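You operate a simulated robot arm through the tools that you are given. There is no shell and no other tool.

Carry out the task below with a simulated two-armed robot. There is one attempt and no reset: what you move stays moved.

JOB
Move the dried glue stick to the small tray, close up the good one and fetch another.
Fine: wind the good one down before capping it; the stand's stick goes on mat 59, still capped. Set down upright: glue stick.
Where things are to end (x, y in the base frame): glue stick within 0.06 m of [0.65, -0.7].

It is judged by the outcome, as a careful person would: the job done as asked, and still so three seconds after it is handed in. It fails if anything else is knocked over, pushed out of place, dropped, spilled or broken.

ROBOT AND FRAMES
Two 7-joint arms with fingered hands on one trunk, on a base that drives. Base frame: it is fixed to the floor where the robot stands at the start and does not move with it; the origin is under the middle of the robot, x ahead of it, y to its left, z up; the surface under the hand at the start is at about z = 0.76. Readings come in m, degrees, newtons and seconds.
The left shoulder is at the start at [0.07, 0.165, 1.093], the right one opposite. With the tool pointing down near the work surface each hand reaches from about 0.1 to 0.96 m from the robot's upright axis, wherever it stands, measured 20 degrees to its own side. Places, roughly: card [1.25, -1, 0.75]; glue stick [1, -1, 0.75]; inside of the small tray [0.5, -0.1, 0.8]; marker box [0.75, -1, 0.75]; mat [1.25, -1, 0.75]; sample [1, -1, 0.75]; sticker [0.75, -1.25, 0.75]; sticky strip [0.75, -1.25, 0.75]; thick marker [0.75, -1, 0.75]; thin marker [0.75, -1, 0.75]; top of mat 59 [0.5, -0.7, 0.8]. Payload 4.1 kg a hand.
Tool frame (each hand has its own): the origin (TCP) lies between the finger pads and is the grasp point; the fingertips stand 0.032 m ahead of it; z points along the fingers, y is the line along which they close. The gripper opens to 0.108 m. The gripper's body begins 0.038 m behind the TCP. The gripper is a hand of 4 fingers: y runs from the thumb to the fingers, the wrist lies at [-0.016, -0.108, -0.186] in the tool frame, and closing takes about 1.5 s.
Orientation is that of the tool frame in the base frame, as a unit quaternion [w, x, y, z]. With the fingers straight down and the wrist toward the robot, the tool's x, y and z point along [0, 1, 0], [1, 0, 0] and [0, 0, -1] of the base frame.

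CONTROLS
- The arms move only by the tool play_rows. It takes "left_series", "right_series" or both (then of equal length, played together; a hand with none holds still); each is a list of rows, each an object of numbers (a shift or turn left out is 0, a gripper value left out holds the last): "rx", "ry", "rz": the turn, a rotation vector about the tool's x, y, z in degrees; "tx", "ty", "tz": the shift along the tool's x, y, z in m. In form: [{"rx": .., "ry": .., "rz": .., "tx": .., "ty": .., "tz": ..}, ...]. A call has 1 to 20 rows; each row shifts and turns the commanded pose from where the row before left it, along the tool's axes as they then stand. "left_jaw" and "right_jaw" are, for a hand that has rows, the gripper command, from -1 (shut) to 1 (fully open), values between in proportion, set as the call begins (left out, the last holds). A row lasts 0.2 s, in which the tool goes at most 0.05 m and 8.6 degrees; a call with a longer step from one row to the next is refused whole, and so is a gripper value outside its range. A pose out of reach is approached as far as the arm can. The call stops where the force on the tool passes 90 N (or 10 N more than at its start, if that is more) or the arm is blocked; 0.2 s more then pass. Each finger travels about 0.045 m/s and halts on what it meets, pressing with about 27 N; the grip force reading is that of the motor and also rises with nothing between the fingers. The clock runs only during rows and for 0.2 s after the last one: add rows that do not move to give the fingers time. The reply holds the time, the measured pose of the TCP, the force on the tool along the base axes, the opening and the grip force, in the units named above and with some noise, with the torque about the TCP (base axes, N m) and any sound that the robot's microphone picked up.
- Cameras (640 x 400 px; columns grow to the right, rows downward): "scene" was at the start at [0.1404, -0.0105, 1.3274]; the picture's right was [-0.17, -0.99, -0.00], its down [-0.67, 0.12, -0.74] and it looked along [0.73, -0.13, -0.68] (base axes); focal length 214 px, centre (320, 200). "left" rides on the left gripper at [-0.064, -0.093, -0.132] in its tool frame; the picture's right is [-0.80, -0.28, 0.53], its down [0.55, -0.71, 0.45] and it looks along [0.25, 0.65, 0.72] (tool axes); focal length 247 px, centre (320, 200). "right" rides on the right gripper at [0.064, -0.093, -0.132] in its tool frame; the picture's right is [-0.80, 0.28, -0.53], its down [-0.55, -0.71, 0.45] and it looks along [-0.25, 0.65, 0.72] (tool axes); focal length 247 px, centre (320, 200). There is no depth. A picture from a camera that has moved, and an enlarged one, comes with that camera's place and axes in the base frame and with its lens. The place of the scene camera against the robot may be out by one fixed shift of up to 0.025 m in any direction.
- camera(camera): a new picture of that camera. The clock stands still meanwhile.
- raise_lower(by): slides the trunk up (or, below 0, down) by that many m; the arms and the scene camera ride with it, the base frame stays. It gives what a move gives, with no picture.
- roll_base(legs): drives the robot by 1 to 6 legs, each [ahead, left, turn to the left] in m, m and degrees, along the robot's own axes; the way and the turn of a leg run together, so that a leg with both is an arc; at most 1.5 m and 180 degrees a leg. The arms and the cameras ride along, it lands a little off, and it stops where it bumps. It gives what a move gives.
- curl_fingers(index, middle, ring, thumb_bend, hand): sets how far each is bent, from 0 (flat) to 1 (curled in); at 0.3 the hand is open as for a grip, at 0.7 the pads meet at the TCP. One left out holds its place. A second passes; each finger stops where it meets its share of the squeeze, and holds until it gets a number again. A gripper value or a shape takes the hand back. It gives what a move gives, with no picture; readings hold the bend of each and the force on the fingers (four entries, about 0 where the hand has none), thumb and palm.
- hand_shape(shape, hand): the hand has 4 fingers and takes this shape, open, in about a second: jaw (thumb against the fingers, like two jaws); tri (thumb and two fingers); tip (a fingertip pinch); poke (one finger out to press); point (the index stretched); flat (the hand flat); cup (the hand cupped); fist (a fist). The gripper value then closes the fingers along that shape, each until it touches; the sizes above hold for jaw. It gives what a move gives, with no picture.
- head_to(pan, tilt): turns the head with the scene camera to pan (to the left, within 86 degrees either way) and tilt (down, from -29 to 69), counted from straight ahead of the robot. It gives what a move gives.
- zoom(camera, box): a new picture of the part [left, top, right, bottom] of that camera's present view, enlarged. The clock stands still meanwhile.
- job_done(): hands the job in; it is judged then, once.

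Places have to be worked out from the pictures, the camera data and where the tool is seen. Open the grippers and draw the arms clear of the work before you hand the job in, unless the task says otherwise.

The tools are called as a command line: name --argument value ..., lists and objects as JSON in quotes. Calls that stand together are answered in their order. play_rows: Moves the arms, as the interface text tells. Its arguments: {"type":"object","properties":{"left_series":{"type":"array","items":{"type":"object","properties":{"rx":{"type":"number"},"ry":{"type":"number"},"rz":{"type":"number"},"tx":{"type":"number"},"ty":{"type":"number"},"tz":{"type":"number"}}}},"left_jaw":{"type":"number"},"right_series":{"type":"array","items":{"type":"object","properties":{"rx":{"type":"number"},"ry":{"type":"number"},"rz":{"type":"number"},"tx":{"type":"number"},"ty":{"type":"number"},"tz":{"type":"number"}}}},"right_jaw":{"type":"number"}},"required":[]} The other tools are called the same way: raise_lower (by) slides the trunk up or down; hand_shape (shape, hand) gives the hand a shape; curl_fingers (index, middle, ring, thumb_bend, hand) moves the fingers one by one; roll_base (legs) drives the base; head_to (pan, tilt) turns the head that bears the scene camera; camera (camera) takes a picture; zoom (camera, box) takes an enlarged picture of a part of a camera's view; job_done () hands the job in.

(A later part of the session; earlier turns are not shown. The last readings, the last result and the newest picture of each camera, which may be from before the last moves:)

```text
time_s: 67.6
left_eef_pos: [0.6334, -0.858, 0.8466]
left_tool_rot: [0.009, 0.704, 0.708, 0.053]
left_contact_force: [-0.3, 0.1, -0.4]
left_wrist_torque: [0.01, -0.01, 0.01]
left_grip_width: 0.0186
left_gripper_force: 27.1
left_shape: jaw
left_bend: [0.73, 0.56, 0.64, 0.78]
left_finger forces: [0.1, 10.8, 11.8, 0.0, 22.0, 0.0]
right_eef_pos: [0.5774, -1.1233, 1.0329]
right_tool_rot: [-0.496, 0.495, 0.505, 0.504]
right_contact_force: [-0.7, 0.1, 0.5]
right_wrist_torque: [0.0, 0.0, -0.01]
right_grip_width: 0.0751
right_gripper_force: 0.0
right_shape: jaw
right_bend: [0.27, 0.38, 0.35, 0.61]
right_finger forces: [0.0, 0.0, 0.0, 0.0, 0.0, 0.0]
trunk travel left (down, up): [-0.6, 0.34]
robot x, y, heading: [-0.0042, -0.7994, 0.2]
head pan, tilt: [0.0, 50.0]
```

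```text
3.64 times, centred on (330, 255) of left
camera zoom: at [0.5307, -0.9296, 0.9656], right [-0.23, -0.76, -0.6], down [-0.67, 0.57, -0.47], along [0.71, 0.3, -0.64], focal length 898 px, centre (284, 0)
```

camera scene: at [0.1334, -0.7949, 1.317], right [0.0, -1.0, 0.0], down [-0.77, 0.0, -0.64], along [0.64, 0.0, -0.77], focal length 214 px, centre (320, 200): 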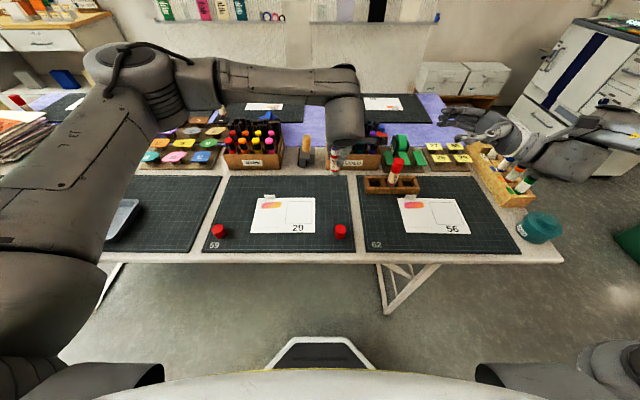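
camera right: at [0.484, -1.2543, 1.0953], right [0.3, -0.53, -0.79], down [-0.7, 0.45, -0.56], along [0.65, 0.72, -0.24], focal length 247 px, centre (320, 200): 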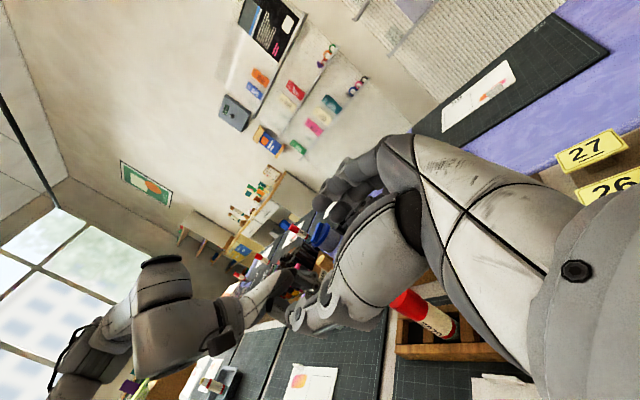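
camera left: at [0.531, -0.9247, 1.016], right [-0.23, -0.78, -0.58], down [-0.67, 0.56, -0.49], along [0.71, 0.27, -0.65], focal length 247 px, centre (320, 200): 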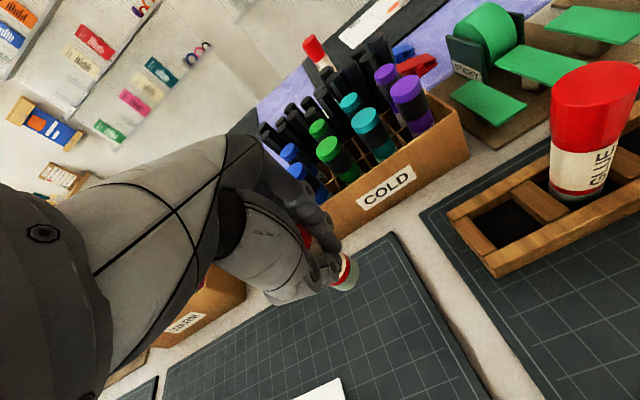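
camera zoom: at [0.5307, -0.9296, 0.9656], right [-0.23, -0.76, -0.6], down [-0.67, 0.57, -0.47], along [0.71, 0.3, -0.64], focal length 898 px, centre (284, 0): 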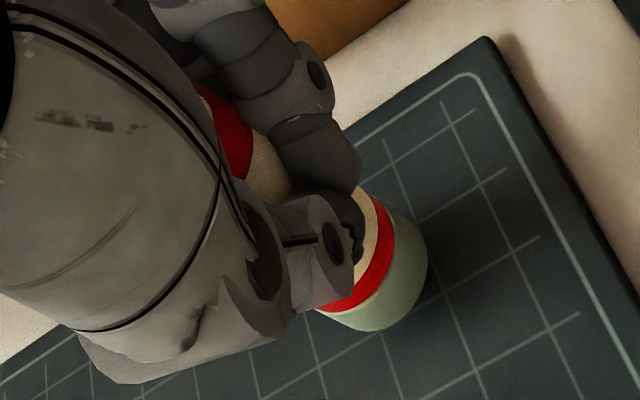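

Nearly vertical. I'll lower in 2 mm steps until the base touches the mat.

play_rows --left_series '[{"tz": 0.003, "ty": -0.0002}, {"tz": 0.003, "ty": -0.0002}, {}]'

play_rows --left_series '[{"tz": 0.0015, "ty": -0.0001}, {}]'

play_rows --left_series '[{"tz": 0.0015, "ty": -0.0001}, {}]'

```text
time_s: 68.4
left_eef_pos: [0.6336, -0.8572, 0.8418]
left_tool_rot: [0.009, 0.704, 0.708, 0.052]
left_contact_force: [-0.6, -0.3, 0.2]
left_wrist_torque: [-0.03, -0.01, -0.01]
left_grip_width: 0.0187
left_gripper_force: 27.1
left_shape: jaw
left_bend: [0.73, 0.56, 0.64, 0.78]
left_finger forces: [0.0, 10.8, 11.8, 0.0, 22.0, 0.0]
right_eef_pos: [0.5775, -1.1241, 1.0315]
right_tool_rot: [-0.496, 0.496, 0.504, 0.504]
right_contact_force: [0.5, 0.3, 0.6]
right_wrist_torque: [-0.02, -0.01, -0.02]
right_grip_width: 0.0752
right_gripper_force: 0.0
right_shape: jaw
right_bend: [0.27, 0.38, 0.35, 0.61]
right_finger forces: [0.1, 0.0, 0.0, 0.0, 0.0, 0.1]
trunk travel left (down, up): [-0.6, 0.34]
robot x, y, heading: [-0.0024, -0.8013, 0.2]
head pan, tilt: [0.0, 50.0]
```

```text
time_s: 69.0
left_eef_pos: [0.6346, -0.8572, 0.8408]
left_tool_rot: [0.009, 0.704, 0.708, 0.052]
left_contact_force: [-0.4, -0.5, -0.6]
left_wrist_torque: [-0.02, -0.02, 0.02]
left_grip_width: 0.0188
left_gripper_force: 27.0
left_shape: jaw
left_bend: [0.73, 0.56, 0.64, 0.78]
left_finger forces: [0.1, 10.8, 11.8, 0.0, 21.9, 0.0]
right_eef_pos: [0.5773, -1.124, 1.0309]
right_tool_rot: [-0.496, 0.495, 0.505, 0.504]
right_contact_force: [0.1, 0.2, 0.1]
right_wrist_torque: [-0.05, -0.01, -0.04]
right_grip_width: 0.0754
right_gripper_force: 0.0
right_shape: jaw
right_bend: [0.27, 0.38, 0.35, 0.61]
right_finger forces: [0.0, 0.1, 0.0, 0.1, 0.0, 0.1]
trunk travel left (down, up): [-0.6, 0.34]
robot x, y, heading: [-0.0022, -0.7992, 0.2]
head pan, tilt: [0.0, 50.0]
```

```text
time_s: 69.6
left_eef_pos: [0.6345, -0.8565, 0.8376]
left_tool_rot: [0.009, 0.703, 0.709, 0.052]
left_contact_force: [0.1, 0.3, -1.2]
left_wrist_torque: [-0.03, -0.03, -0.01]
left_grip_width: 0.0185
left_gripper_force: 27.8
left_shape: jaw
left_bend: [0.73, 0.56, 0.64, 0.78]
left_finger forces: [0.0, 10.8, 11.8, 0.0, 21.9, 0.0]
right_eef_pos: [0.5769, -1.1237, 1.0326]
right_tool_rot: [-0.496, 0.495, 0.506, 0.503]
right_contact_force: [0.3, 0.1, -0.5]
right_wrist_torque: [-0.03, 0.0, 0.0]
right_grip_width: 0.0753
right_gripper_force: 0.0
right_shape: jaw
right_bend: [0.27, 0.38, 0.35, 0.61]
right_finger forces: [0.0, 0.0, 0.0, 0.1, 0.0, 0.0]
trunk travel left (down, up): [-0.6, 0.34]
robot x, y, heading: [0.0015, -0.7963, 0.3]
head pan, tilt: [0.0, 50.0]
```

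No contact yet at z≈0.838; continuing in 1.5 mm steps.

play_rows --left_series '[{"tz": 0.0015, "ty": -0.0001}, {}]'

play_rows --left_series '[{"tz": 0.0015, "ty": -0.0001}, {}]'

play_rows --left_series '[{"tz": 0.0015, "ty": -0.0001}, {}]'

```text
time_s: 70.2
left_eef_pos: [0.6348, -0.8575, 0.8377]
left_tool_rot: [0.01, 0.704, 0.708, 0.052]
left_contact_force: [0.6, 0.4, -0.7]
left_wrist_torque: [0.0, -0.02, 0.01]
left_grip_width: 0.0187
left_gripper_force: 26.9
left_shape: jaw
left_bend: [0.73, 0.56, 0.64, 0.78]
left_finger forces: [0.0, 10.8, 11.8, 0.0, 21.9, 0.1]
right_eef_pos: [0.5774, -1.1228, 1.0326]
right_tool_rot: [-0.497, 0.495, 0.504, 0.504]
right_contact_force: [-0.7, 0.1, 0.0]
right_wrist_torque: [0.0, -0.02, -0.02]
right_grip_width: 0.075
right_gripper_force: 0.0
right_shape: jaw
right_bend: [0.27, 0.38, 0.35, 0.61]
right_finger forces: [0.0, 0.0, 0.0, 0.0, 0.1, 0.0]
trunk travel left (down, up): [-0.6, 0.34]
robot x, y, heading: [-0.0014, -0.8001, 0.2]
head pan, tilt: [0.0, 50.0]
```

```text
time_s: 70.8
left_eef_pos: [0.6341, -0.8553, 0.8361]
left_tool_rot: [0.009, 0.704, 0.708, 0.053]
left_contact_force: [0.6, 0.2, 0.8]
left_wrist_torque: [0.03, -0.01, 0.01]
left_grip_width: 0.0187
left_gripper_force: 26.8
left_shape: jaw
left_bend: [0.73, 0.56, 0.64, 0.78]
left_finger forces: [0.0, 10.7, 11.9, 0.1, 22.1, 0.0]
right_eef_pos: [0.5777, -1.1245, 1.0325]
right_tool_rot: [-0.496, 0.495, 0.504, 0.504]
right_contact_force: [-0.6, -0.4, -0.6]
right_wrist_torque: [0.04, -0.02, -0.03]
right_grip_width: 0.0754
right_gripper_force: 0.1
right_shape: jaw
right_bend: [0.27, 0.38, 0.35, 0.61]
right_finger forces: [0.0, 0.0, 0.0, 0.1, 0.0, 0.0]
trunk travel left (down, up): [-0.6, 0.34]
robot x, y, heading: [-0.0033, -0.796, 0.2]
head pan, tilt: [0.0, 50.0]
```

```text
time_s: 71.4
left_eef_pos: [0.6344, -0.8575, 0.8348]
left_tool_rot: [0.01, 0.704, 0.708, 0.053]
left_contact_force: [-1.7, -0.8, 8.0]
left_wrist_torque: [0.09, -0.09, 0.0]
left_grip_width: 0.0186
left_gripper_force: 26.5
left_shape: jaw
left_bend: [0.73, 0.56, 0.63, 0.78]
left_finger forces: [0.0, 11.2, 11.3, 0.0, 23.2, 0.0]
right_eef_pos: [0.5767, -1.1231, 1.033]
right_tool_rot: [-0.496, 0.495, 0.505, 0.505]
right_contact_force: [0.2, -0.3, 0.5]
right_wrist_torque: [0.01, 0.02, 0.03]
right_grip_width: 0.0753
right_gripper_force: 0.2
right_shape: jaw
right_bend: [0.27, 0.38, 0.35, 0.61]
right_finger forces: [0.0, 0.0, 0.1, 0.0, 0.0, 0.1]
trunk travel left (down, up): [-0.6, 0.34]
robot x, y, heading: [-0.0021, -0.8044, -0.1]
head pan, tilt: [0.0, 50.0]
```

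Contact (8 N). I'll open the hand gradually to let the stick settle upright.

play_rows --left_series '[{"tz": -0.0006}, {}, {}]' --left_jaw -0.4

play_rows --left_series '[{}, {}, {}, {}]' --left_jaw 0.3

zoom --camera "scene" --box '[295, 125, 375, 190]'

zoom --camera "left" --box '[220, 160, 412, 340]'

```text
time_s: 72.2
left_eef_pos: [0.6352, -0.857, 0.8348]
left_tool_rot: [0.009, 0.704, 0.708, 0.052]
left_contact_force: [0.9, 0.3, 0.6]
left_wrist_torque: [0.0, 0.04, 0.01]
left_grip_width: 0.0323
left_gripper_force: 0.0
left_shape: jaw
left_bend: [0.74, 0.54, 0.52, 0.74]
left_finger forces: [0.0, 0.0, 0.1, 0.0, 0.0, 0.0]
right_eef_pos: [0.5761, -1.1237, 1.0322]
right_tool_rot: [-0.496, 0.495, 0.505, 0.504]
right_contact_force: [0.0, 0.3, 0.0]
right_wrist_torque: [0.0, -0.02, -0.01]
right_grip_width: 0.0754
right_gripper_force: 0.0
right_shape: jaw
right_bend: [0.27, 0.38, 0.35, 0.61]
right_finger forces: [0.0, 0.0, 0.1, 0.0, 0.1, 0.0]
trunk travel left (down, up): [-0.6, 0.34]
robot x, y, heading: [-0.0015, -0.7998, 0.3]
head pan, tilt: [0.0, 50.0]
```

```text
time_s: 73.2
left_eef_pos: [0.6342, -0.8562, 0.8347]
left_tool_rot: [0.008, 0.704, 0.709, 0.052]
left_contact_force: [-0.4, -0.2, 0.6]
left_wrist_torque: [0.01, -0.01, 0.02]
left_grip_width: 0.0697
left_gripper_force: 0.1
left_shape: jaw
left_bend: [0.27, 0.39, 0.37, 0.64]
left_finger forces: [0.1, 0.0, 0.0, 0.0, 0.0, 0.0]
right_eef_pos: [0.5781, -1.1244, 1.0315]
right_tool_rot: [-0.496, 0.495, 0.505, 0.504]
right_contact_force: [0.8, 1.1, 0.4]
right_wrist_torque: [0.01, 0.02, -0.01]
right_grip_width: 0.0753
right_gripper_force: 0.0
right_shape: jaw
right_bend: [0.27, 0.38, 0.35, 0.61]
right_finger forces: [0.1, 0.0, 0.1, 0.0, 0.0, 0.1]
trunk travel left (down, up): [-0.6, 0.34]
robot x, y, heading: [-0.0045, -0.7991, 0.4]
head pan, tilt: [0.0, 50.0]
```

```text
6.15 times, centred on (335, 158) of scene
camera zoom: at [0.1332, -0.7946, 1.317], right [0.0, -1.0, 0.0], down [-0.77, 0.0, -0.64], along [0.64, 0.0, -0.77], focal length 1320 px, centre (228, 462)
```

zoom: 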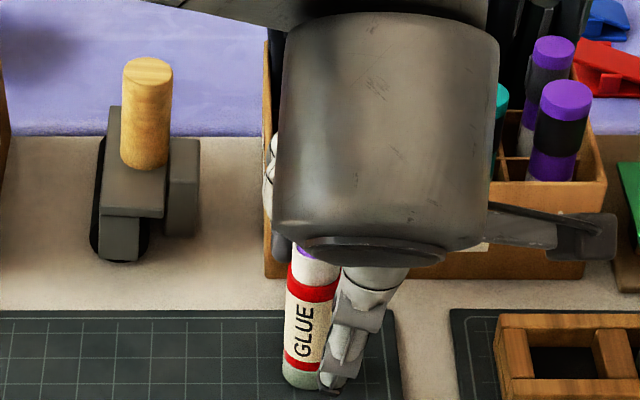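

```text
2.22 times, centred on (316, 250) of left
camera zoom: at [0.5319, -0.9292, 0.9533], right [-0.23, -0.76, -0.6], down [-0.67, 0.57, -0.47], along [0.71, 0.3, -0.64], focal length 549 px, centre (329, 89)
```

zoom: 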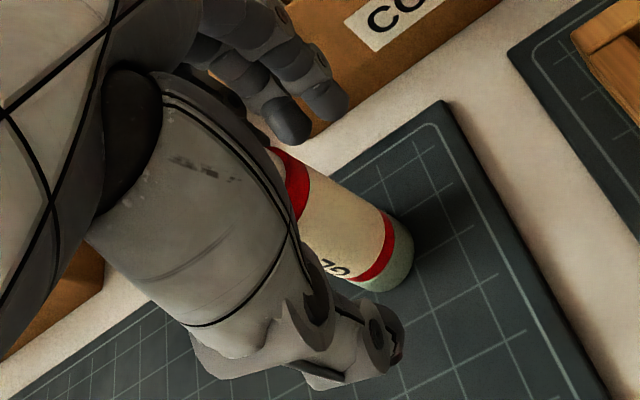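

The stick stands free and upright. I'll raise the left hand straight up (vertical in base frame).

play_rows --left_series '[{"tx": 0.001, "ty": 0.0013, "tz": -0.015}, {"tx": 0.0018, "ty": 0.0026, "tz": -0.0298}, {"tx": 0.0018, "ty": 0.0026, "tz": -0.0298}, {"tx": 0.0018, "ty": 0.0026, "tz": -0.0298}, {"tx": 0.0018, "ty": 0.0026, "tz": -0.0298}, {}]'

camera --camera "left"

camera --camera "scene"

```text
time_s: 74.6
left_eef_pos: [0.6353, -0.8587, 0.9694]
left_tool_rot: [0.009, 0.704, 0.709, 0.052]
left_contact_force: [0.3, 0.0, -0.2]
left_wrist_torque: [0.0, 0.01, 0.0]
left_grip_width: 0.0699
left_gripper_force: 0.1
left_shape: jaw
left_bend: [0.27, 0.39, 0.37, 0.64]
left_finger forces: [0.1, 0.0, 0.1, 0.0, 0.0, 0.0]
right_eef_pos: [0.5778, -1.1245, 1.0317]
right_tool_rot: [-0.496, 0.495, 0.505, 0.504]
right_contact_force: [0.2, -0.8, -0.2]
right_wrist_torque: [0.02, -0.03, -0.02]
right_grip_width: 0.0755
right_gripper_force: 0.0
right_shape: jaw
right_bend: [0.27, 0.38, 0.35, 0.61]
right_finger forces: [0.0, 0.0, 0.0, 0.0, 0.1, 0.0]
trunk travel left (down, up): [-0.6, 0.34]
robot x, y, heading: [-0.0028, -0.7965, 0.3]
head pan, tilt: [0.0, 50.0]
```

```text
taken
camera left: at [0.5331, -0.9303, 1.0877], right [-0.23, -0.76, -0.6], down [-0.67, 0.57, -0.47], along [0.71, 0.3, -0.64], focal length 247 px, centre (320, 200)
```

left: 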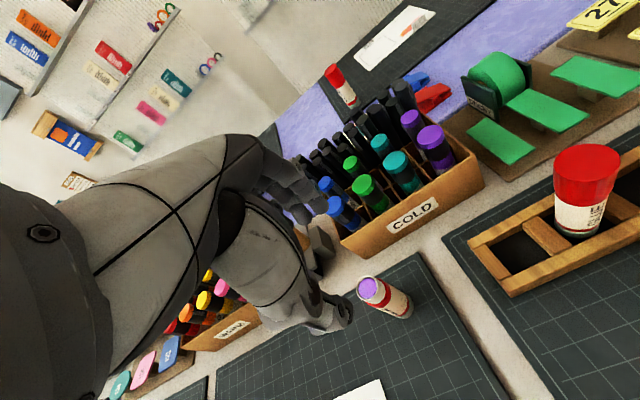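

```text
taken
camera scene: at [0.1337, -0.7946, 1.3169], right [0.0, -1.0, 0.0], down [-0.77, 0.0, -0.64], along [0.64, 0.0, -0.77], focal length 214 px, centre (320, 200)
```

scene: 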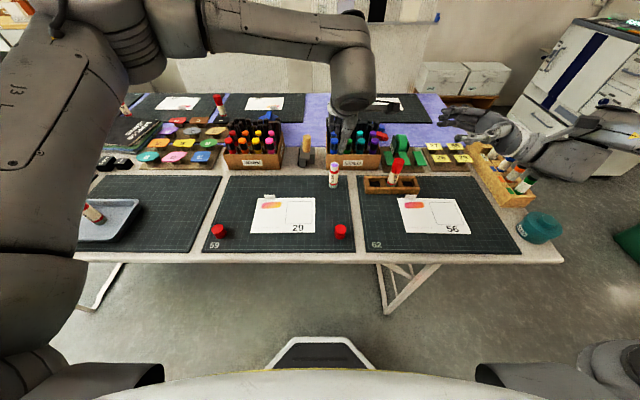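

zoom --camera "left" --box '[330, 250, 450, 340]'

zoom --camera "scene" --box '[300, 140, 380, 200]'

zoom --camera "scene" --box '[310, 205, 370, 255]'

```text
4.44 times, centred on (390, 295) of left
camera zoom: at [0.5331, -0.9303, 1.0877], right [-0.23, -0.76, -0.6], down [-0.67, 0.57, -0.47], along [0.71, 0.3, -0.64], focal length 1098 px, centre (9, -222)
```

zoom: 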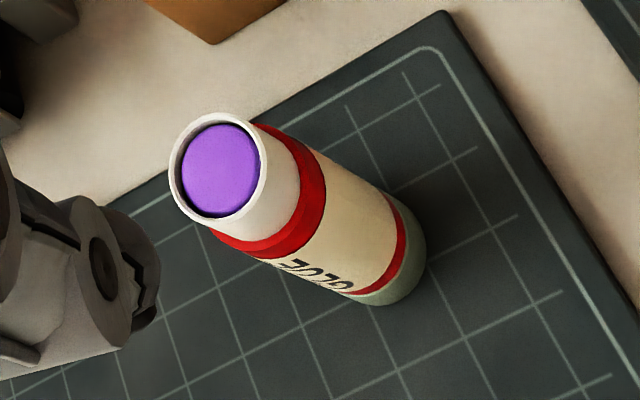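

```text
6.67 times, centred on (340, 170) of scene
camera zoom: at [0.1337, -0.7946, 1.3169], right [0.0, -1.0, 0.0], down [-0.77, 0.0, -0.64], along [0.64, 0.0, -0.77], focal length 1430 px, centre (187, 400)
```

zoom: 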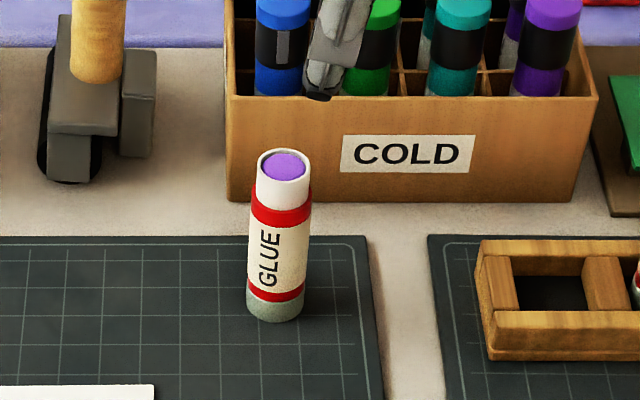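

```text
8.00 times, centred on (340, 230) of scene
camera zoom: at [0.1337, -0.7946, 1.3169], right [0.0, -1.0, 0.0], down [-0.77, 0.0, -0.64], along [0.64, 0.0, -0.77], focal length 1716 px, centre (160, -40)
```

zoom: 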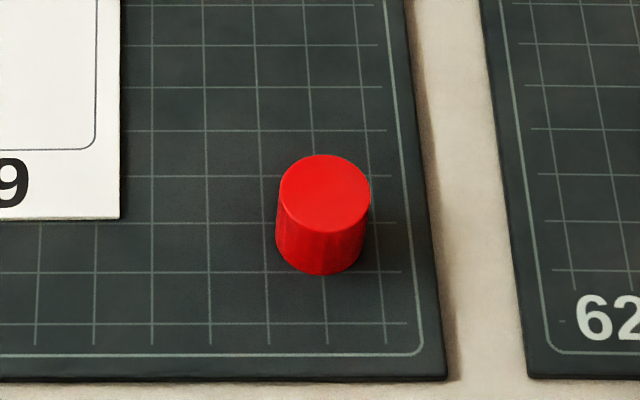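

The glue is now ~2–3 mm below the rim (lower stop reached), stick upright at ≈(0.64,-0.84). Next: park the left hand up-left and turn the right hand back to pointing down, ready for the cap at ≈(0.451,-0.850).

play_rows --left_series '[{"tz": -0.03}, {"tz": -0.03, "ry": -3.5}, {"rx": 5}, {"tx": 0.04, "ty": -0.015}, {"tx": 0.04, "ty": -0.015}, {"tx": 0.04, "ty": -0.015}, {"tx": 0.04, "ty": -0.015}, {"tx": 0.04, "ty": -0.015}, {"tx": 0.04, "ty": -0.015}, {"tx": 0.04, "ty": -0.01}, {}, {}]' --right_series '[{"ry": -8.2}, {"ry": -8.2}, {"ry": -8.2}, {"ry": -8.2}, {"ry": -8.2}, {"ry": -8.2}, {"ry": -8.2}, {"ry": -8.2}, {"ry": -8.2}, {"ry": -8.2}, {"ry": -8.0}, {}]'

camera --camera "scene"

```text
time_s: 77.2
left_eef_pos: [0.5289, -0.5775, 1.0304]
left_tool_rot: [0.001, 0.706, 0.709, 0.0]
left_contact_force: [-0.3, -0.8, 0.3]
left_wrist_torque: [-0.03, -0.03, 0.04]
left_grip_width: 0.0699
left_gripper_force: 0.1
left_shape: jaw
left_bend: [0.27, 0.39, 0.36, 0.64]
left_finger forces: [0.1, 0.1, 0.1, 0.1, 0.0, 0.1]
right_eef_pos: [0.6327, -1.0624, 0.945]
right_tool_rot: [-0.067, 0.704, 0.692, 0.147]
right_contact_force: [-0.6, 0.8, 0.6]
right_wrist_torque: [0.02, 0.01, 0.03]
right_grip_width: 0.0757
right_gripper_force: 0.0
right_shape: jaw
right_bend: [0.27, 0.37, 0.35, 0.61]
right_finger forces: [0.0, 0.1, 0.0, 0.1, 0.0, 0.0]
right hand out of reach, approached as far as the arm can: row 5, 6, 7, 8, 9, 10
trunk travel left (down, up): [-0.6, 0.34]
robot x, y, heading: [-0.0011, -0.7978, 0.1]
head pan, tilt: [0.0, 50.0]
```

```text
taken
camera scene: at [0.1322, -0.7939, 1.3171], right [0.0, -1.0, 0.0], down [-0.77, 0.0, -0.64], along [0.64, 0.0, -0.77], focal length 214 px, centre (320, 200)
```

scene: 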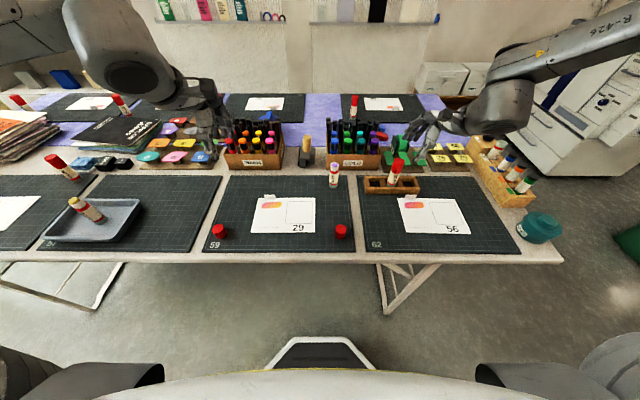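

The right wrist went through an awkward region (rows out of reach) and is at (0.633,-1.062,0.945), still tilted. I'll give it idle time and read where it settles.

play_rows --right_series '[{}, {}]'

camera --camera "scene"

camera --camera "right"

```text
time_s: 77.8
left_eef_pos: [0.5284, -0.5779, 1.0302]
left_tool_rot: [0.0, 0.706, 0.708, -0.001]
left_contact_force: [0.3, 0.5, 0.1]
left_wrist_torque: [-0.01, 0.02, -0.01]
left_grip_width: 0.0699
left_gripper_force: 0.0
left_shape: jaw
left_bend: [0.27, 0.39, 0.36, 0.64]
left_finger forces: [0.1, 0.0, 0.0, 0.0, 0.1, 0.0]
right_eef_pos: [0.633, -1.064, 0.9431]
right_tool_rot: [-0.068, 0.703, 0.692, 0.147]
right_contact_force: [-0.2, 0.5, -1.1]
right_wrist_torque: [-0.02, -0.01, -0.02]
right_grip_width: 0.0757
right_gripper_force: 0.0
right_shape: jaw
right_bend: [0.27, 0.37, 0.35, 0.61]
right_finger forces: [0.1, 0.0, 0.0, 0.0, 0.0, 0.1]
trunk travel left (down, up): [-0.6, 0.34]
robot x, y, heading: [-0.0001, -0.7987, 0.1]
head pan, tilt: [0.0, 50.0]
```

```text
taken
camera scene: at [0.1331, -0.7944, 1.317], right [0.0, -1.0, 0.0], down [-0.77, 0.0, -0.64], along [0.64, 0.0, -0.77], focal length 214 px, centre (320, 200)
```

scene: 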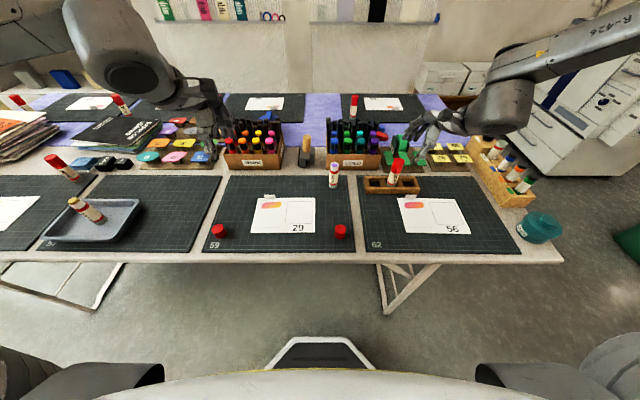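

```text
taken
camera right: at [0.5258, -1.0367, 1.0785], right [0.22, -0.93, 0.3], down [-0.65, -0.37, -0.67], along [0.73, -0.04, -0.69], focal length 247 px, centre (320, 200)
```

right: 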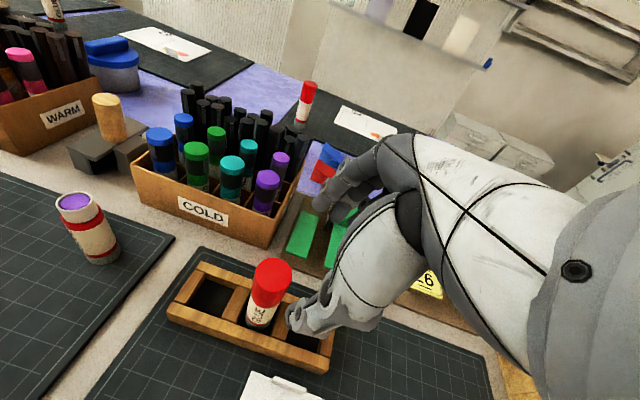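

It settled at (0.633,-1.064,0.943), close above the stand but touching nothing. I'll first raise it a little (base-vertical) and see how the commanded pose responds.

play_rows --right_series '[{"tx": 0.006, "ty": 0.002, "tz": -0.019}, {}]'

```text
time_s: 78.4
left_eef_pos: [0.5306, -0.5773, 1.0295]
left_tool_rot: [0.0, 0.706, 0.708, 0.0]
left_contact_force: [-0.3, 0.3, 0.1]
left_wrist_torque: [-0.03, 0.03, -0.01]
left_grip_width: 0.0701
left_gripper_force: 0.0
left_shape: jaw
left_bend: [0.27, 0.39, 0.36, 0.64]
left_finger forces: [0.0, 0.1, 0.1, 0.0, 0.0, 0.0]
right_eef_pos: [0.633, -1.0634, 0.963]
right_tool_rot: [-0.066, 0.704, 0.692, 0.146]
right_contact_force: [-0.3, 0.4, -0.8]
right_wrist_torque: [0.0, 0.01, -0.03]
right_grip_width: 0.0755
right_gripper_force: 0.0
right_shape: jaw
right_bend: [0.27, 0.37, 0.35, 0.61]
right_finger forces: [0.0, 0.1, 0.0, 0.0, 0.0, 0.1]
trunk travel left (down, up): [-0.6, 0.34]
robot x, y, heading: [-0.0054, -0.797, 0.5]
head pan, tilt: [0.0, 50.0]
```

Commanded pose follows the measured one again. I'll raise further and then straighten the wrist in small turns.

play_rows --right_series '[{"tx": 0.009, "ty": 0.003, "tz": -0.0285}, {"tx": 0.009, "ty": 0.003, "tz": -0.0285}, {"tx": 0.009, "ty": 0.003, "tz": -0.0285}, {"rx": 2.15, "ry": -5.77, "rz": -0.33}, {"rx": 2.15, "ry": -5.77, "rz": -0.33}, {"rx": 2.15, "ry": -5.77, "rz": -0.33}, {}]'

camera --camera "scene"

```text
time_s: 80.0
left_eef_pos: [0.5293, -0.5776, 1.0309]
left_tool_rot: [0.0, 0.705, 0.709, 0.0]
left_contact_force: [-1.0, 0.1, -1.1]
left_wrist_torque: [-0.01, -0.02, -0.04]
left_grip_width: 0.07
left_gripper_force: 0.0
left_shape: jaw
left_bend: [0.27, 0.39, 0.36, 0.64]
left_finger forces: [0.0, 0.1, 0.0, 0.0, 0.0, 0.0]
right_eef_pos: [0.6322, -1.0644, 1.0549]
right_tool_rot: [0.0, 0.706, 0.708, 0.0]
right_contact_force: [0.4, 0.0, -0.4]
right_wrist_torque: [-0.03, 0.0, -0.02]
right_grip_width: 0.0755
right_gripper_force: 0.2
right_shape: jaw
right_bend: [0.27, 0.37, 0.35, 0.61]
right_finger forces: [0.0, 0.1, 0.0, 0.0, 0.1, 0.0]
trunk travel left (down, up): [-0.6, 0.34]
robot x, y, heading: [-0.0001, -0.8, 0.4]
head pan, tilt: [0.0, 50.0]
```

```text
taken
camera scene: at [0.133, -0.7948, 1.317], right [0.0, -1.0, 0.0], down [-0.77, 0.0, -0.64], along [0.64, 0.0, -0.77], focal length 214 px, centre (320, 200)
```

scene: 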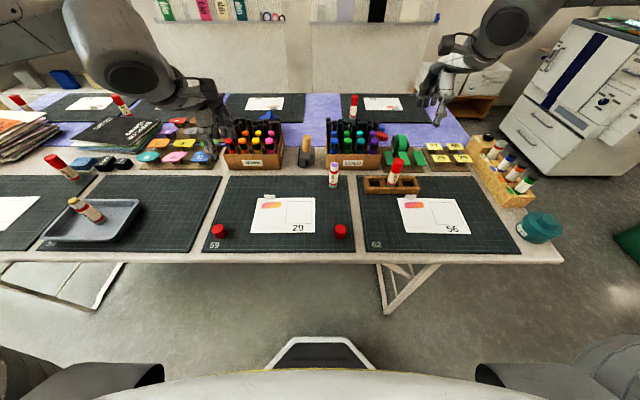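

Right hand is now straight down at (0.632,-1.064,1.055). I'll move it above the right-hand cap at ≈(0.451,-0.850) and look with its camera.

play_rows --right_series '[{"tx": 0.0271, "ty": -0.0226, "tz": 0.0069}, {"tx": 0.0271, "ty": -0.0226, "tz": 0.0069}, {"tx": 0.0271, "ty": -0.0226, "tz": 0.0069}, {"tx": 0.0271, "ty": -0.0226, "tz": 0.0069}, {"tx": 0.0271, "ty": -0.0226, "tz": 0.0069}, {"tx": 0.0271, "ty": -0.0226, "tz": 0.0069}, {"tx": 0.0271, "ty": -0.0226, "tz": 0.0069}, {"tx": 0.0271, "ty": -0.0226, "tz": 0.0069}, {}, {}]' --right_jaw 0.3

camera --camera "right"

camera --camera "scene"

```text
time_s: 82.2
left_eef_pos: [0.5307, -0.5774, 1.0299]
left_tool_rot: [0.0, 0.706, 0.708, 0.0]
left_contact_force: [-0.5, 0.3, -0.1]
left_wrist_torque: [-0.02, -0.03, 0.0]
left_grip_width: 0.0698
left_gripper_force: 0.0
left_shape: jaw
left_bend: [0.27, 0.39, 0.36, 0.64]
left_finger forces: [0.1, 0.0, 0.0, 0.1, 0.0, 0.0]
right_eef_pos: [0.4515, -0.8449, 0.9998]
right_tool_rot: [0.0, 0.707, 0.708, 0.001]
right_contact_force: [0.3, 0.4, -0.8]
right_wrist_torque: [-0.03, 0.01, 0.0]
right_grip_width: 0.0704
right_gripper_force: 0.1
right_shape: jaw
right_bend: [0.27, 0.39, 0.36, 0.64]
right_finger forces: [0.0, 0.1, 0.0, 0.0, 0.0, 0.1]
trunk travel left (down, up): [-0.6, 0.34]
robot x, y, heading: [-0.0052, -0.8002, 0.1]
head pan, tilt: [0.0, 50.0]
```

```text
taken
camera right: at [0.3592, -0.7803, 1.1315], right [0.28, -0.8, 0.53], down [-0.7, -0.55, -0.45], along [0.65, -0.25, -0.72], focal length 247 px, centre (320, 200)
```

right: 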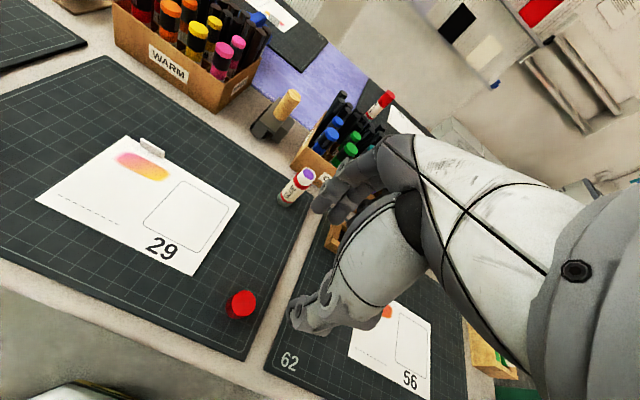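

```text
taken
camera scene: at [0.1333, -0.7939, 1.317], right [0.0, -1.0, 0.0], down [-0.77, 0.0, -0.64], along [0.64, 0.0, -0.77], focal length 214 px, centre (320, 200)
```

scene: 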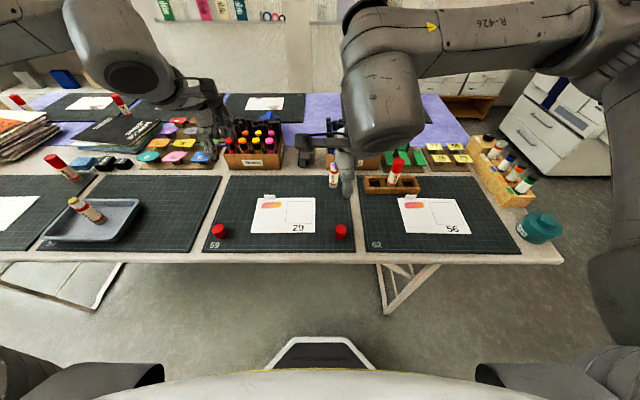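

zoom --camera "right" --box '[190, 260, 310, 340]'

zoom --camera "right" --box '[250, 140, 370, 230]'

```text
5.00 times, centred on (250, 300) of right
camera zoom: at [0.3592, -0.7803, 1.1315], right [0.28, -0.8, 0.53], down [-0.7, -0.55, -0.45], along [0.65, -0.25, -0.72], focal length 1235 px, centre (670, -300)
```

zoom: 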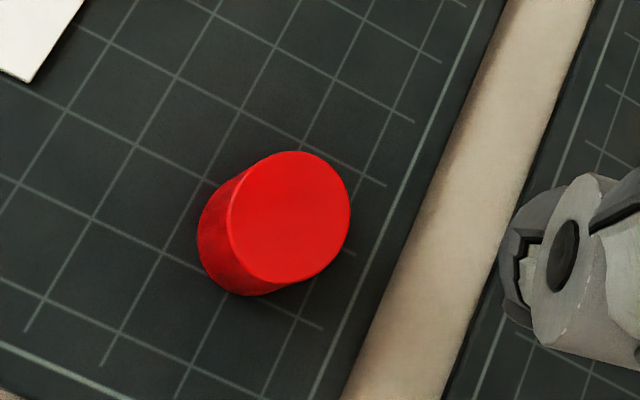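

```text
4.44 times, centred on (310, 185) of right
camera zoom: at [0.3592, -0.7803, 1.1315], right [0.28, -0.8, 0.53], down [-0.7, -0.55, -0.45], along [0.65, -0.25, -0.72], focal length 1098 px, centre (364, 267)
```

zoom: 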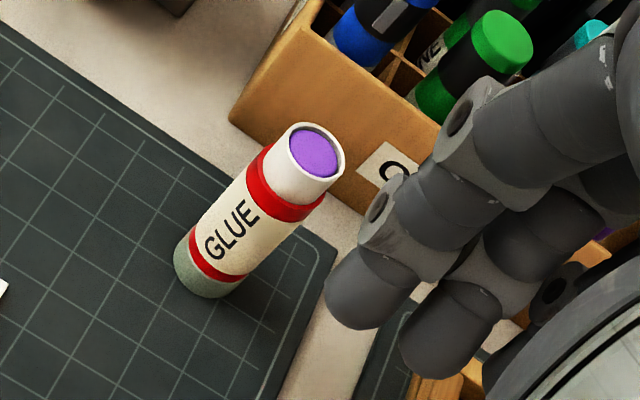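

Right camera puts the cap at ≈(0.446,-0.855), top z≈0.787, diameter ≈0.032; it also agrees on the stick at (0.640,-0.844). I'll align and lower over the cap.

play_rows --right_series '[{"tx": -0.006, "ty": -0.0055}, {"tz": 0.035}, {"tz": 0.035}, {"tz": 0.035}, {"tz": 0.035}, {}, {}]'

zoom --camera "right" --box '[220, 140, 412, 350]'

zoom --camera "scene" --box '[300, 180, 380, 250]'

```text
time_s: 83.8
left_eef_pos: [0.5314, -0.5772, 1.0306]
left_tool_rot: [0.0, 0.706, 0.708, 0.0]
left_contact_force: [-0.7, -0.6, 0.4]
left_wrist_torque: [0.0, 0.02, 0.0]
left_grip_width: 0.0697
left_gripper_force: 0.1
left_shape: jaw
left_bend: [0.27, 0.39, 0.36, 0.64]
left_finger forces: [0.1, 0.0, 0.1, 0.0, 0.0, 0.0]
right_eef_pos: [0.4455, -0.8515, 0.8596]
right_tool_rot: [0.0, 0.707, 0.707, 0.001]
right_contact_force: [-0.5, -0.2, -0.2]
right_wrist_torque: [-0.01, 0.02, 0.0]
right_grip_width: 0.0705
right_gripper_force: 0.0
right_shape: jaw
right_bend: [0.27, 0.39, 0.36, 0.64]
right_finger forces: [0.0, 0.0, 0.0, 0.1, 0.1, 0.0]
trunk travel left (down, up): [-0.6, 0.34]
robot x, y, heading: [-0.0017, -0.7978, -0.0]
head pan, tilt: [0.0, 50.0]
```

```text
1.90 times, centred on (316, 245) of right
camera zoom: at [0.3531, -0.7864, 0.9916], right [0.28, -0.8, 0.53], down [-0.7, -0.55, -0.45], along [0.65, -0.25, -0.72], focal length 470 px, centre (328, 114)
```

zoom: 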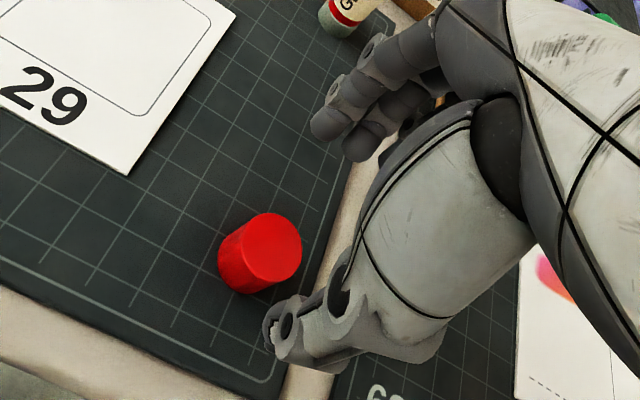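

```text
5.71 times, centred on (340, 215) of scene
camera zoom: at [0.1335, -0.7944, 1.317], right [0.0, -1.0, 0.0], down [-0.77, 0.0, -0.64], along [0.64, 0.0, -0.77], focal length 1226 px, centre (206, 114)
```

zoom: 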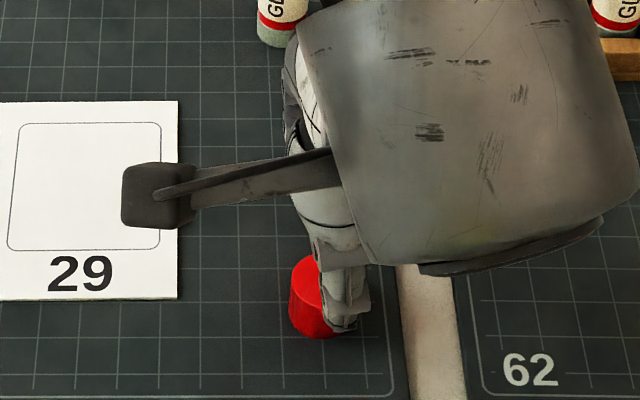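

Cap confirmed at (0.447,-0.856), well placed relative to the hand. Lowering to z≈0.801 and closing in stages.

play_rows --right_series '[{"tz": 0.02}, {"tz": 0.02}, {"tz": 0.0185}, {}, {}]'

play_rows --right_series '[{}, {}, {}]' --right_jaw -0.2

zoom --camera "right" --box '[220, 140, 412, 350]'

zoom --camera "scene" --box '[300, 180, 380, 250]'

```text
time_s: 85.0
left_eef_pos: [0.5301, -0.5789, 1.0305]
left_tool_rot: [0.0, 0.706, 0.709, 0.0]
left_contact_force: [0.2, 0.3, -0.5]
left_wrist_torque: [-0.02, 0.0, -0.01]
left_grip_width: 0.0698
left_gripper_force: 0.1
left_shape: jaw
left_bend: [0.27, 0.39, 0.36, 0.64]
left_finger forces: [0.1, 0.1, 0.1, 0.0, 0.0, 0.0]
right_eef_pos: [0.4443, -0.8524, 0.7992]
right_tool_rot: [-0.001, 0.706, 0.708, 0.0]
right_contact_force: [0.0, 0.4, 0.2]
right_wrist_torque: [-0.03, -0.02, 0.02]
right_grip_width: 0.0707
right_gripper_force: 0.0
right_shape: jaw
right_bend: [0.27, 0.39, 0.36, 0.64]
right_finger forces: [0.1, 0.0, 0.0, 0.0, 0.0, 0.1]
trunk travel left (down, up): [-0.6, 0.34]
robot x, y, heading: [-0.0005, -0.803, 0.1]
head pan, tilt: [0.0, 50.0]
```

```text
time_s: 85.8
left_eef_pos: [0.5306, -0.5783, 1.0314]
left_tool_rot: [0.0, 0.706, 0.708, -0.001]
left_contact_force: [-0.6, 0.4, 0.0]
left_wrist_torque: [0.04, -0.03, -0.03]
left_grip_width: 0.0699
left_gripper_force: 0.0
left_shape: jaw
left_bend: [0.27, 0.39, 0.36, 0.64]
left_finger forces: [0.0, 0.1, 0.0, 0.0, 0.1, 0.1]
right_eef_pos: [0.4457, -0.8533, 0.8018]
right_tool_rot: [-0.001, 0.707, 0.708, 0.001]
right_contact_force: [0.2, -1.0, -0.1]
right_wrist_torque: [0.03, 0.01, -0.02]
right_grip_width: 0.0434
right_gripper_force: 0.0
right_shape: jaw
right_bend: [0.74, 0.49, 0.47, 0.73]
right_finger forces: [0.0, 0.0, 0.1, 0.0, 0.1, 0.1]
trunk travel left (down, up): [-0.6, 0.34]
robot x, y, heading: [-0.0019, -0.7969, 0.3]
head pan, tilt: [0.0, 50.0]
```

```text
1.90 times, centred on (316, 245) of right
camera zoom: at [0.3526, -0.7876, 0.9331], right [0.28, -0.8, 0.53], down [-0.7, -0.55, -0.45], along [0.65, -0.25, -0.72], focal length 470 px, centre (328, 114)
```

zoom: 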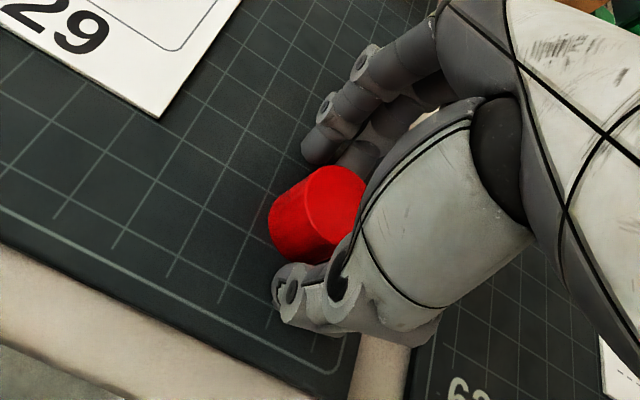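

```text
5.71 times, centred on (340, 215) of scene
camera zoom: at [0.1332, -0.7944, 1.317], right [0.0, -1.0, 0.0], down [-0.77, 0.0, -0.64], along [0.64, 0.0, -0.77], focal length 1226 px, centre (206, 114)
```

zoom: 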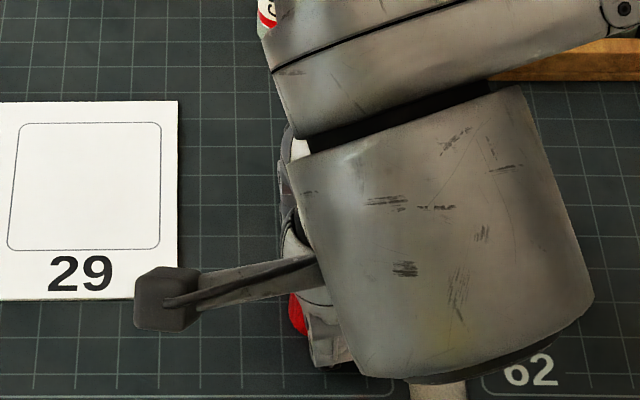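

play_rows --right_series '[{}, {}, {}, {}, {}]' --right_jaw -0.6

zoom --camera "right" --box '[220, 140, 412, 350]'

```text
time_s: 87.0
left_eef_pos: [0.5296, -0.5771, 1.0307]
left_tool_rot: [0.0, 0.706, 0.708, 0.0]
left_contact_force: [-0.6, 0.3, 0.7]
left_wrist_torque: [-0.01, 0.0, 0.02]
left_grip_width: 0.07
left_gripper_force: 0.0
left_shape: jaw
left_bend: [0.27, 0.39, 0.36, 0.64]
left_finger forces: [0.0, 0.1, 0.0, 0.0, 0.0, 0.0]
right_eef_pos: [0.4453, -0.8534, 0.8005]
right_tool_rot: [0.0, 0.707, 0.708, 0.0]
right_contact_force: [-0.3, 0.1, -0.4]
right_wrist_torque: [0.0, -0.02, -0.01]
right_grip_width: 0.0255
right_gripper_force: 26.9
right_shape: jaw
right_bend: [0.73, 0.56, 0.62, 0.75]
right_finger forces: [12.3, 9.5, 0.1, 0.1, 22.8, 0.0]
trunk travel left (down, up): [-0.6, 0.34]
robot x, y, heading: [-0.0013, -0.8006, 0.1]
head pan, tilt: [0.0, 50.0]
```

```text
1.90 times, centred on (316, 245) of right
camera zoom: at [0.3526, -0.7876, 0.9331], right [0.28, -0.8, 0.53], down [-0.7, -0.55, -0.45], along [0.65, -0.25, -0.72], focal length 470 px, centre (328, 114)
```

zoom: 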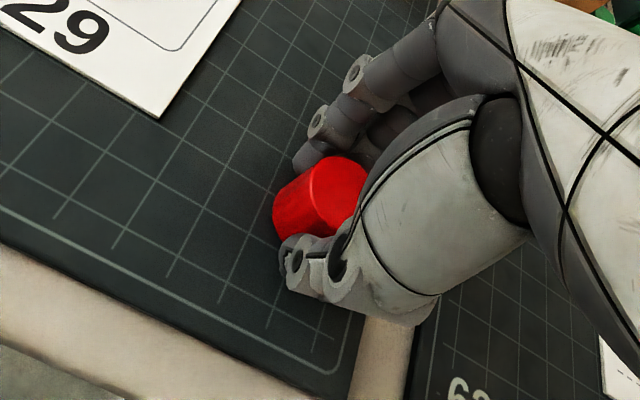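

Cap gripped (index 12, middle 9.5, thumb 23 N). Lifting it straight up.

play_rows --right_series '[{"tz": -0.02}, {"tz": -0.04}, {"tz": -0.04}, {"tz": -0.04}, {"tz": -0.04}, {}]'

camera --camera "scene"

camera --camera "right"

```text
time_s: 88.4
left_eef_pos: [0.5297, -0.5785, 1.0305]
left_tool_rot: [0.0, 0.706, 0.708, 0.0]
left_contact_force: [0.6, 0.0, -0.1]
left_wrist_torque: [0.02, 0.01, 0.05]
left_grip_width: 0.0698
left_gripper_force: 0.0
left_shape: jaw
left_bend: [0.27, 0.39, 0.36, 0.64]
left_finger forces: [0.0, 0.0, 0.0, 0.1, 0.0, 0.0]
right_eef_pos: [0.4459, -0.8533, 0.9811]
right_tool_rot: [-0.001, 0.706, 0.708, 0.0]
right_contact_force: [-0.6, 0.3, -0.2]
right_wrist_torque: [0.04, 0.03, -0.01]
right_grip_width: 0.0256
right_gripper_force: 26.6
right_shape: jaw
right_bend: [0.73, 0.56, 0.62, 0.75]
right_finger forces: [12.5, 9.9, 0.0, 0.0, 22.8, 0.1]
trunk travel left (down, up): [-0.6, 0.34]
robot x, y, heading: [-0.0016, -0.8014, 0.1]
head pan, tilt: [0.0, 50.0]
```

```text
taken
camera scene: at [0.1338, -0.7945, 1.3169], right [0.0, -1.0, 0.0], down [-0.77, 0.0, -0.64], along [0.64, 0.0, -0.77], focal length 214 px, centre (320, 200)
```

scene: 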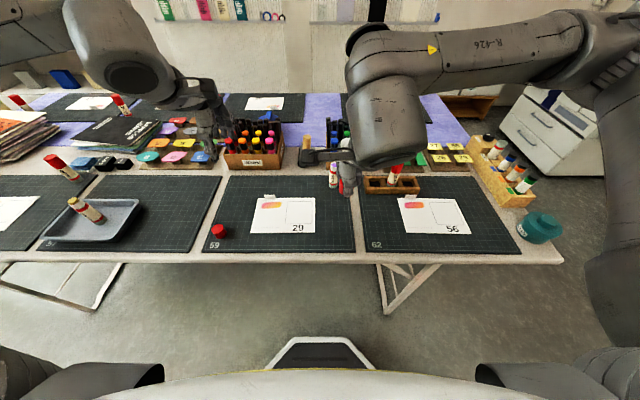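

```text
taken
camera right: at [0.353, -0.7881, 1.1138], right [0.28, -0.8, 0.53], down [-0.7, -0.55, -0.45], along [0.65, -0.25, -0.72], focal length 247 px, centre (320, 200)
```

right: 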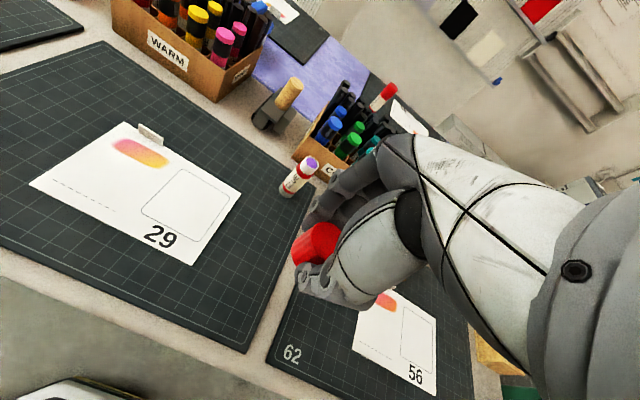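

Cap is held. I'll bring the left hand round to a side-viewing pose (hand tilted, camera looking right toward the stick) so I can check alignment from the side, and move the cap to hover above the stick.

play_rows --left_series '[{"ry": -8}, {"ry": -8}, {"ry": -8}, {"ry": -8}, {"ry": -8}, {"ry": -8}, {"ry": -7}, {"tx": 0.0257, "ty": 0.012, "tz": 0.0316}, {"tx": 0.0257, "ty": 0.012, "tz": 0.0316}, {"tx": 0.0257, "ty": 0.012, "tz": 0.0316}, {"tx": 0.0257, "ty": 0.012, "tz": 0.0316}, {"tx": 0.0257, "ty": 0.012, "tz": 0.0316}, {}]' --right_series '[{}, {}, {"tx": 0.0026, "ty": 0.0384}, {"tx": 0.0026, "ty": 0.0384}, {"tx": 0.0026, "ty": 0.0384}, {"tx": 0.0026, "ty": 0.0384}, {"tx": 0.0026, "ty": 0.0384}, {}, {}, {"tz": 0.02}, {"tz": 0.02}, {"tz": 0.02}, {}]'

camera --camera "left"

camera --camera "scene"

camera --camera "right"

```text
time_s: 91.2
left_eef_pos: [0.5897, -0.636, 0.8336]
left_tool_rot: [0.328, 0.627, 0.628, -0.325]
left_contact_force: [-0.7, -0.1, -1.0]
left_wrist_torque: [-0.04, -0.04, 0.01]
left_grip_width: 0.0697
left_gripper_force: 0.1
left_shape: jaw
left_bend: [0.27, 0.39, 0.36, 0.64]
left_finger forces: [0.0, 0.0, 0.0, 0.1, 0.0, 0.0]
right_eef_pos: [0.6366, -0.8394, 0.92]
right_tool_rot: [0.001, 0.707, 0.707, 0.001]
right_contact_force: [0.3, -0.5, 0.6]
right_wrist_torque: [0.0, -0.02, -0.01]
right_grip_width: 0.0255
right_gripper_force: 27.1
right_shape: jaw
right_bend: [0.73, 0.56, 0.62, 0.75]
right_finger forces: [12.8, 10.2, 0.0, 0.1, 22.7, 0.0]
trunk travel left (down, up): [-0.6, 0.34]
robot x, y, heading: [-0.0046, -0.7968, 0.4]
head pan, tilt: [0.0, 50.0]
```

```text
taken
camera left: at [0.4963, -0.5656, 0.9612], right [-0.28, -0.89, 0.35], down [-0.7, -0.05, -0.71], along [0.65, -0.44, -0.61], focal length 247 px, centre (320, 200)
```

left: 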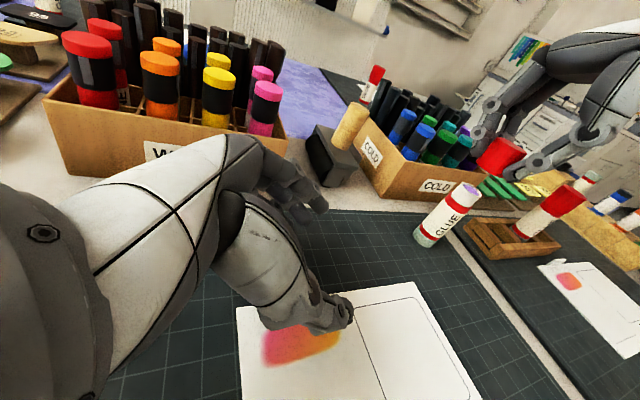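

```text
taken
camera scene: at [0.1324, -0.7944, 1.3171], right [0.0, -1.0, 0.0], down [-0.77, 0.0, -0.64], along [0.64, 0.0, -0.77], focal length 214 px, centre (320, 200)
```

scene: 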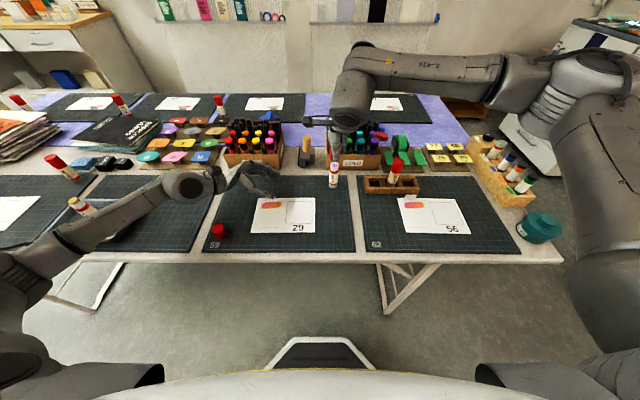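

```text
taken
camera right: at [0.5445, -0.7747, 1.0527], right [0.28, -0.8, 0.53], down [-0.7, -0.55, -0.45], along [0.65, -0.25, -0.72], focal length 247 px, centre (320, 200)
```

right: 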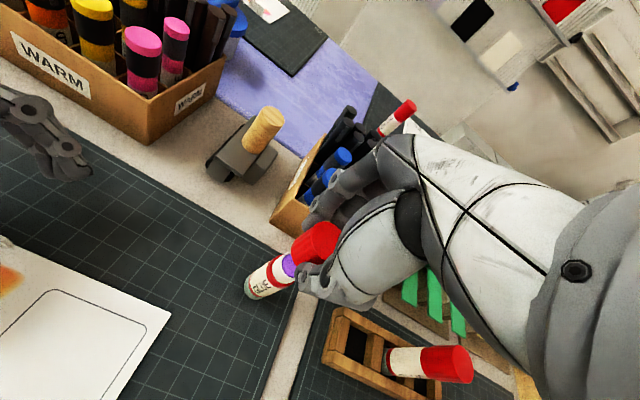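

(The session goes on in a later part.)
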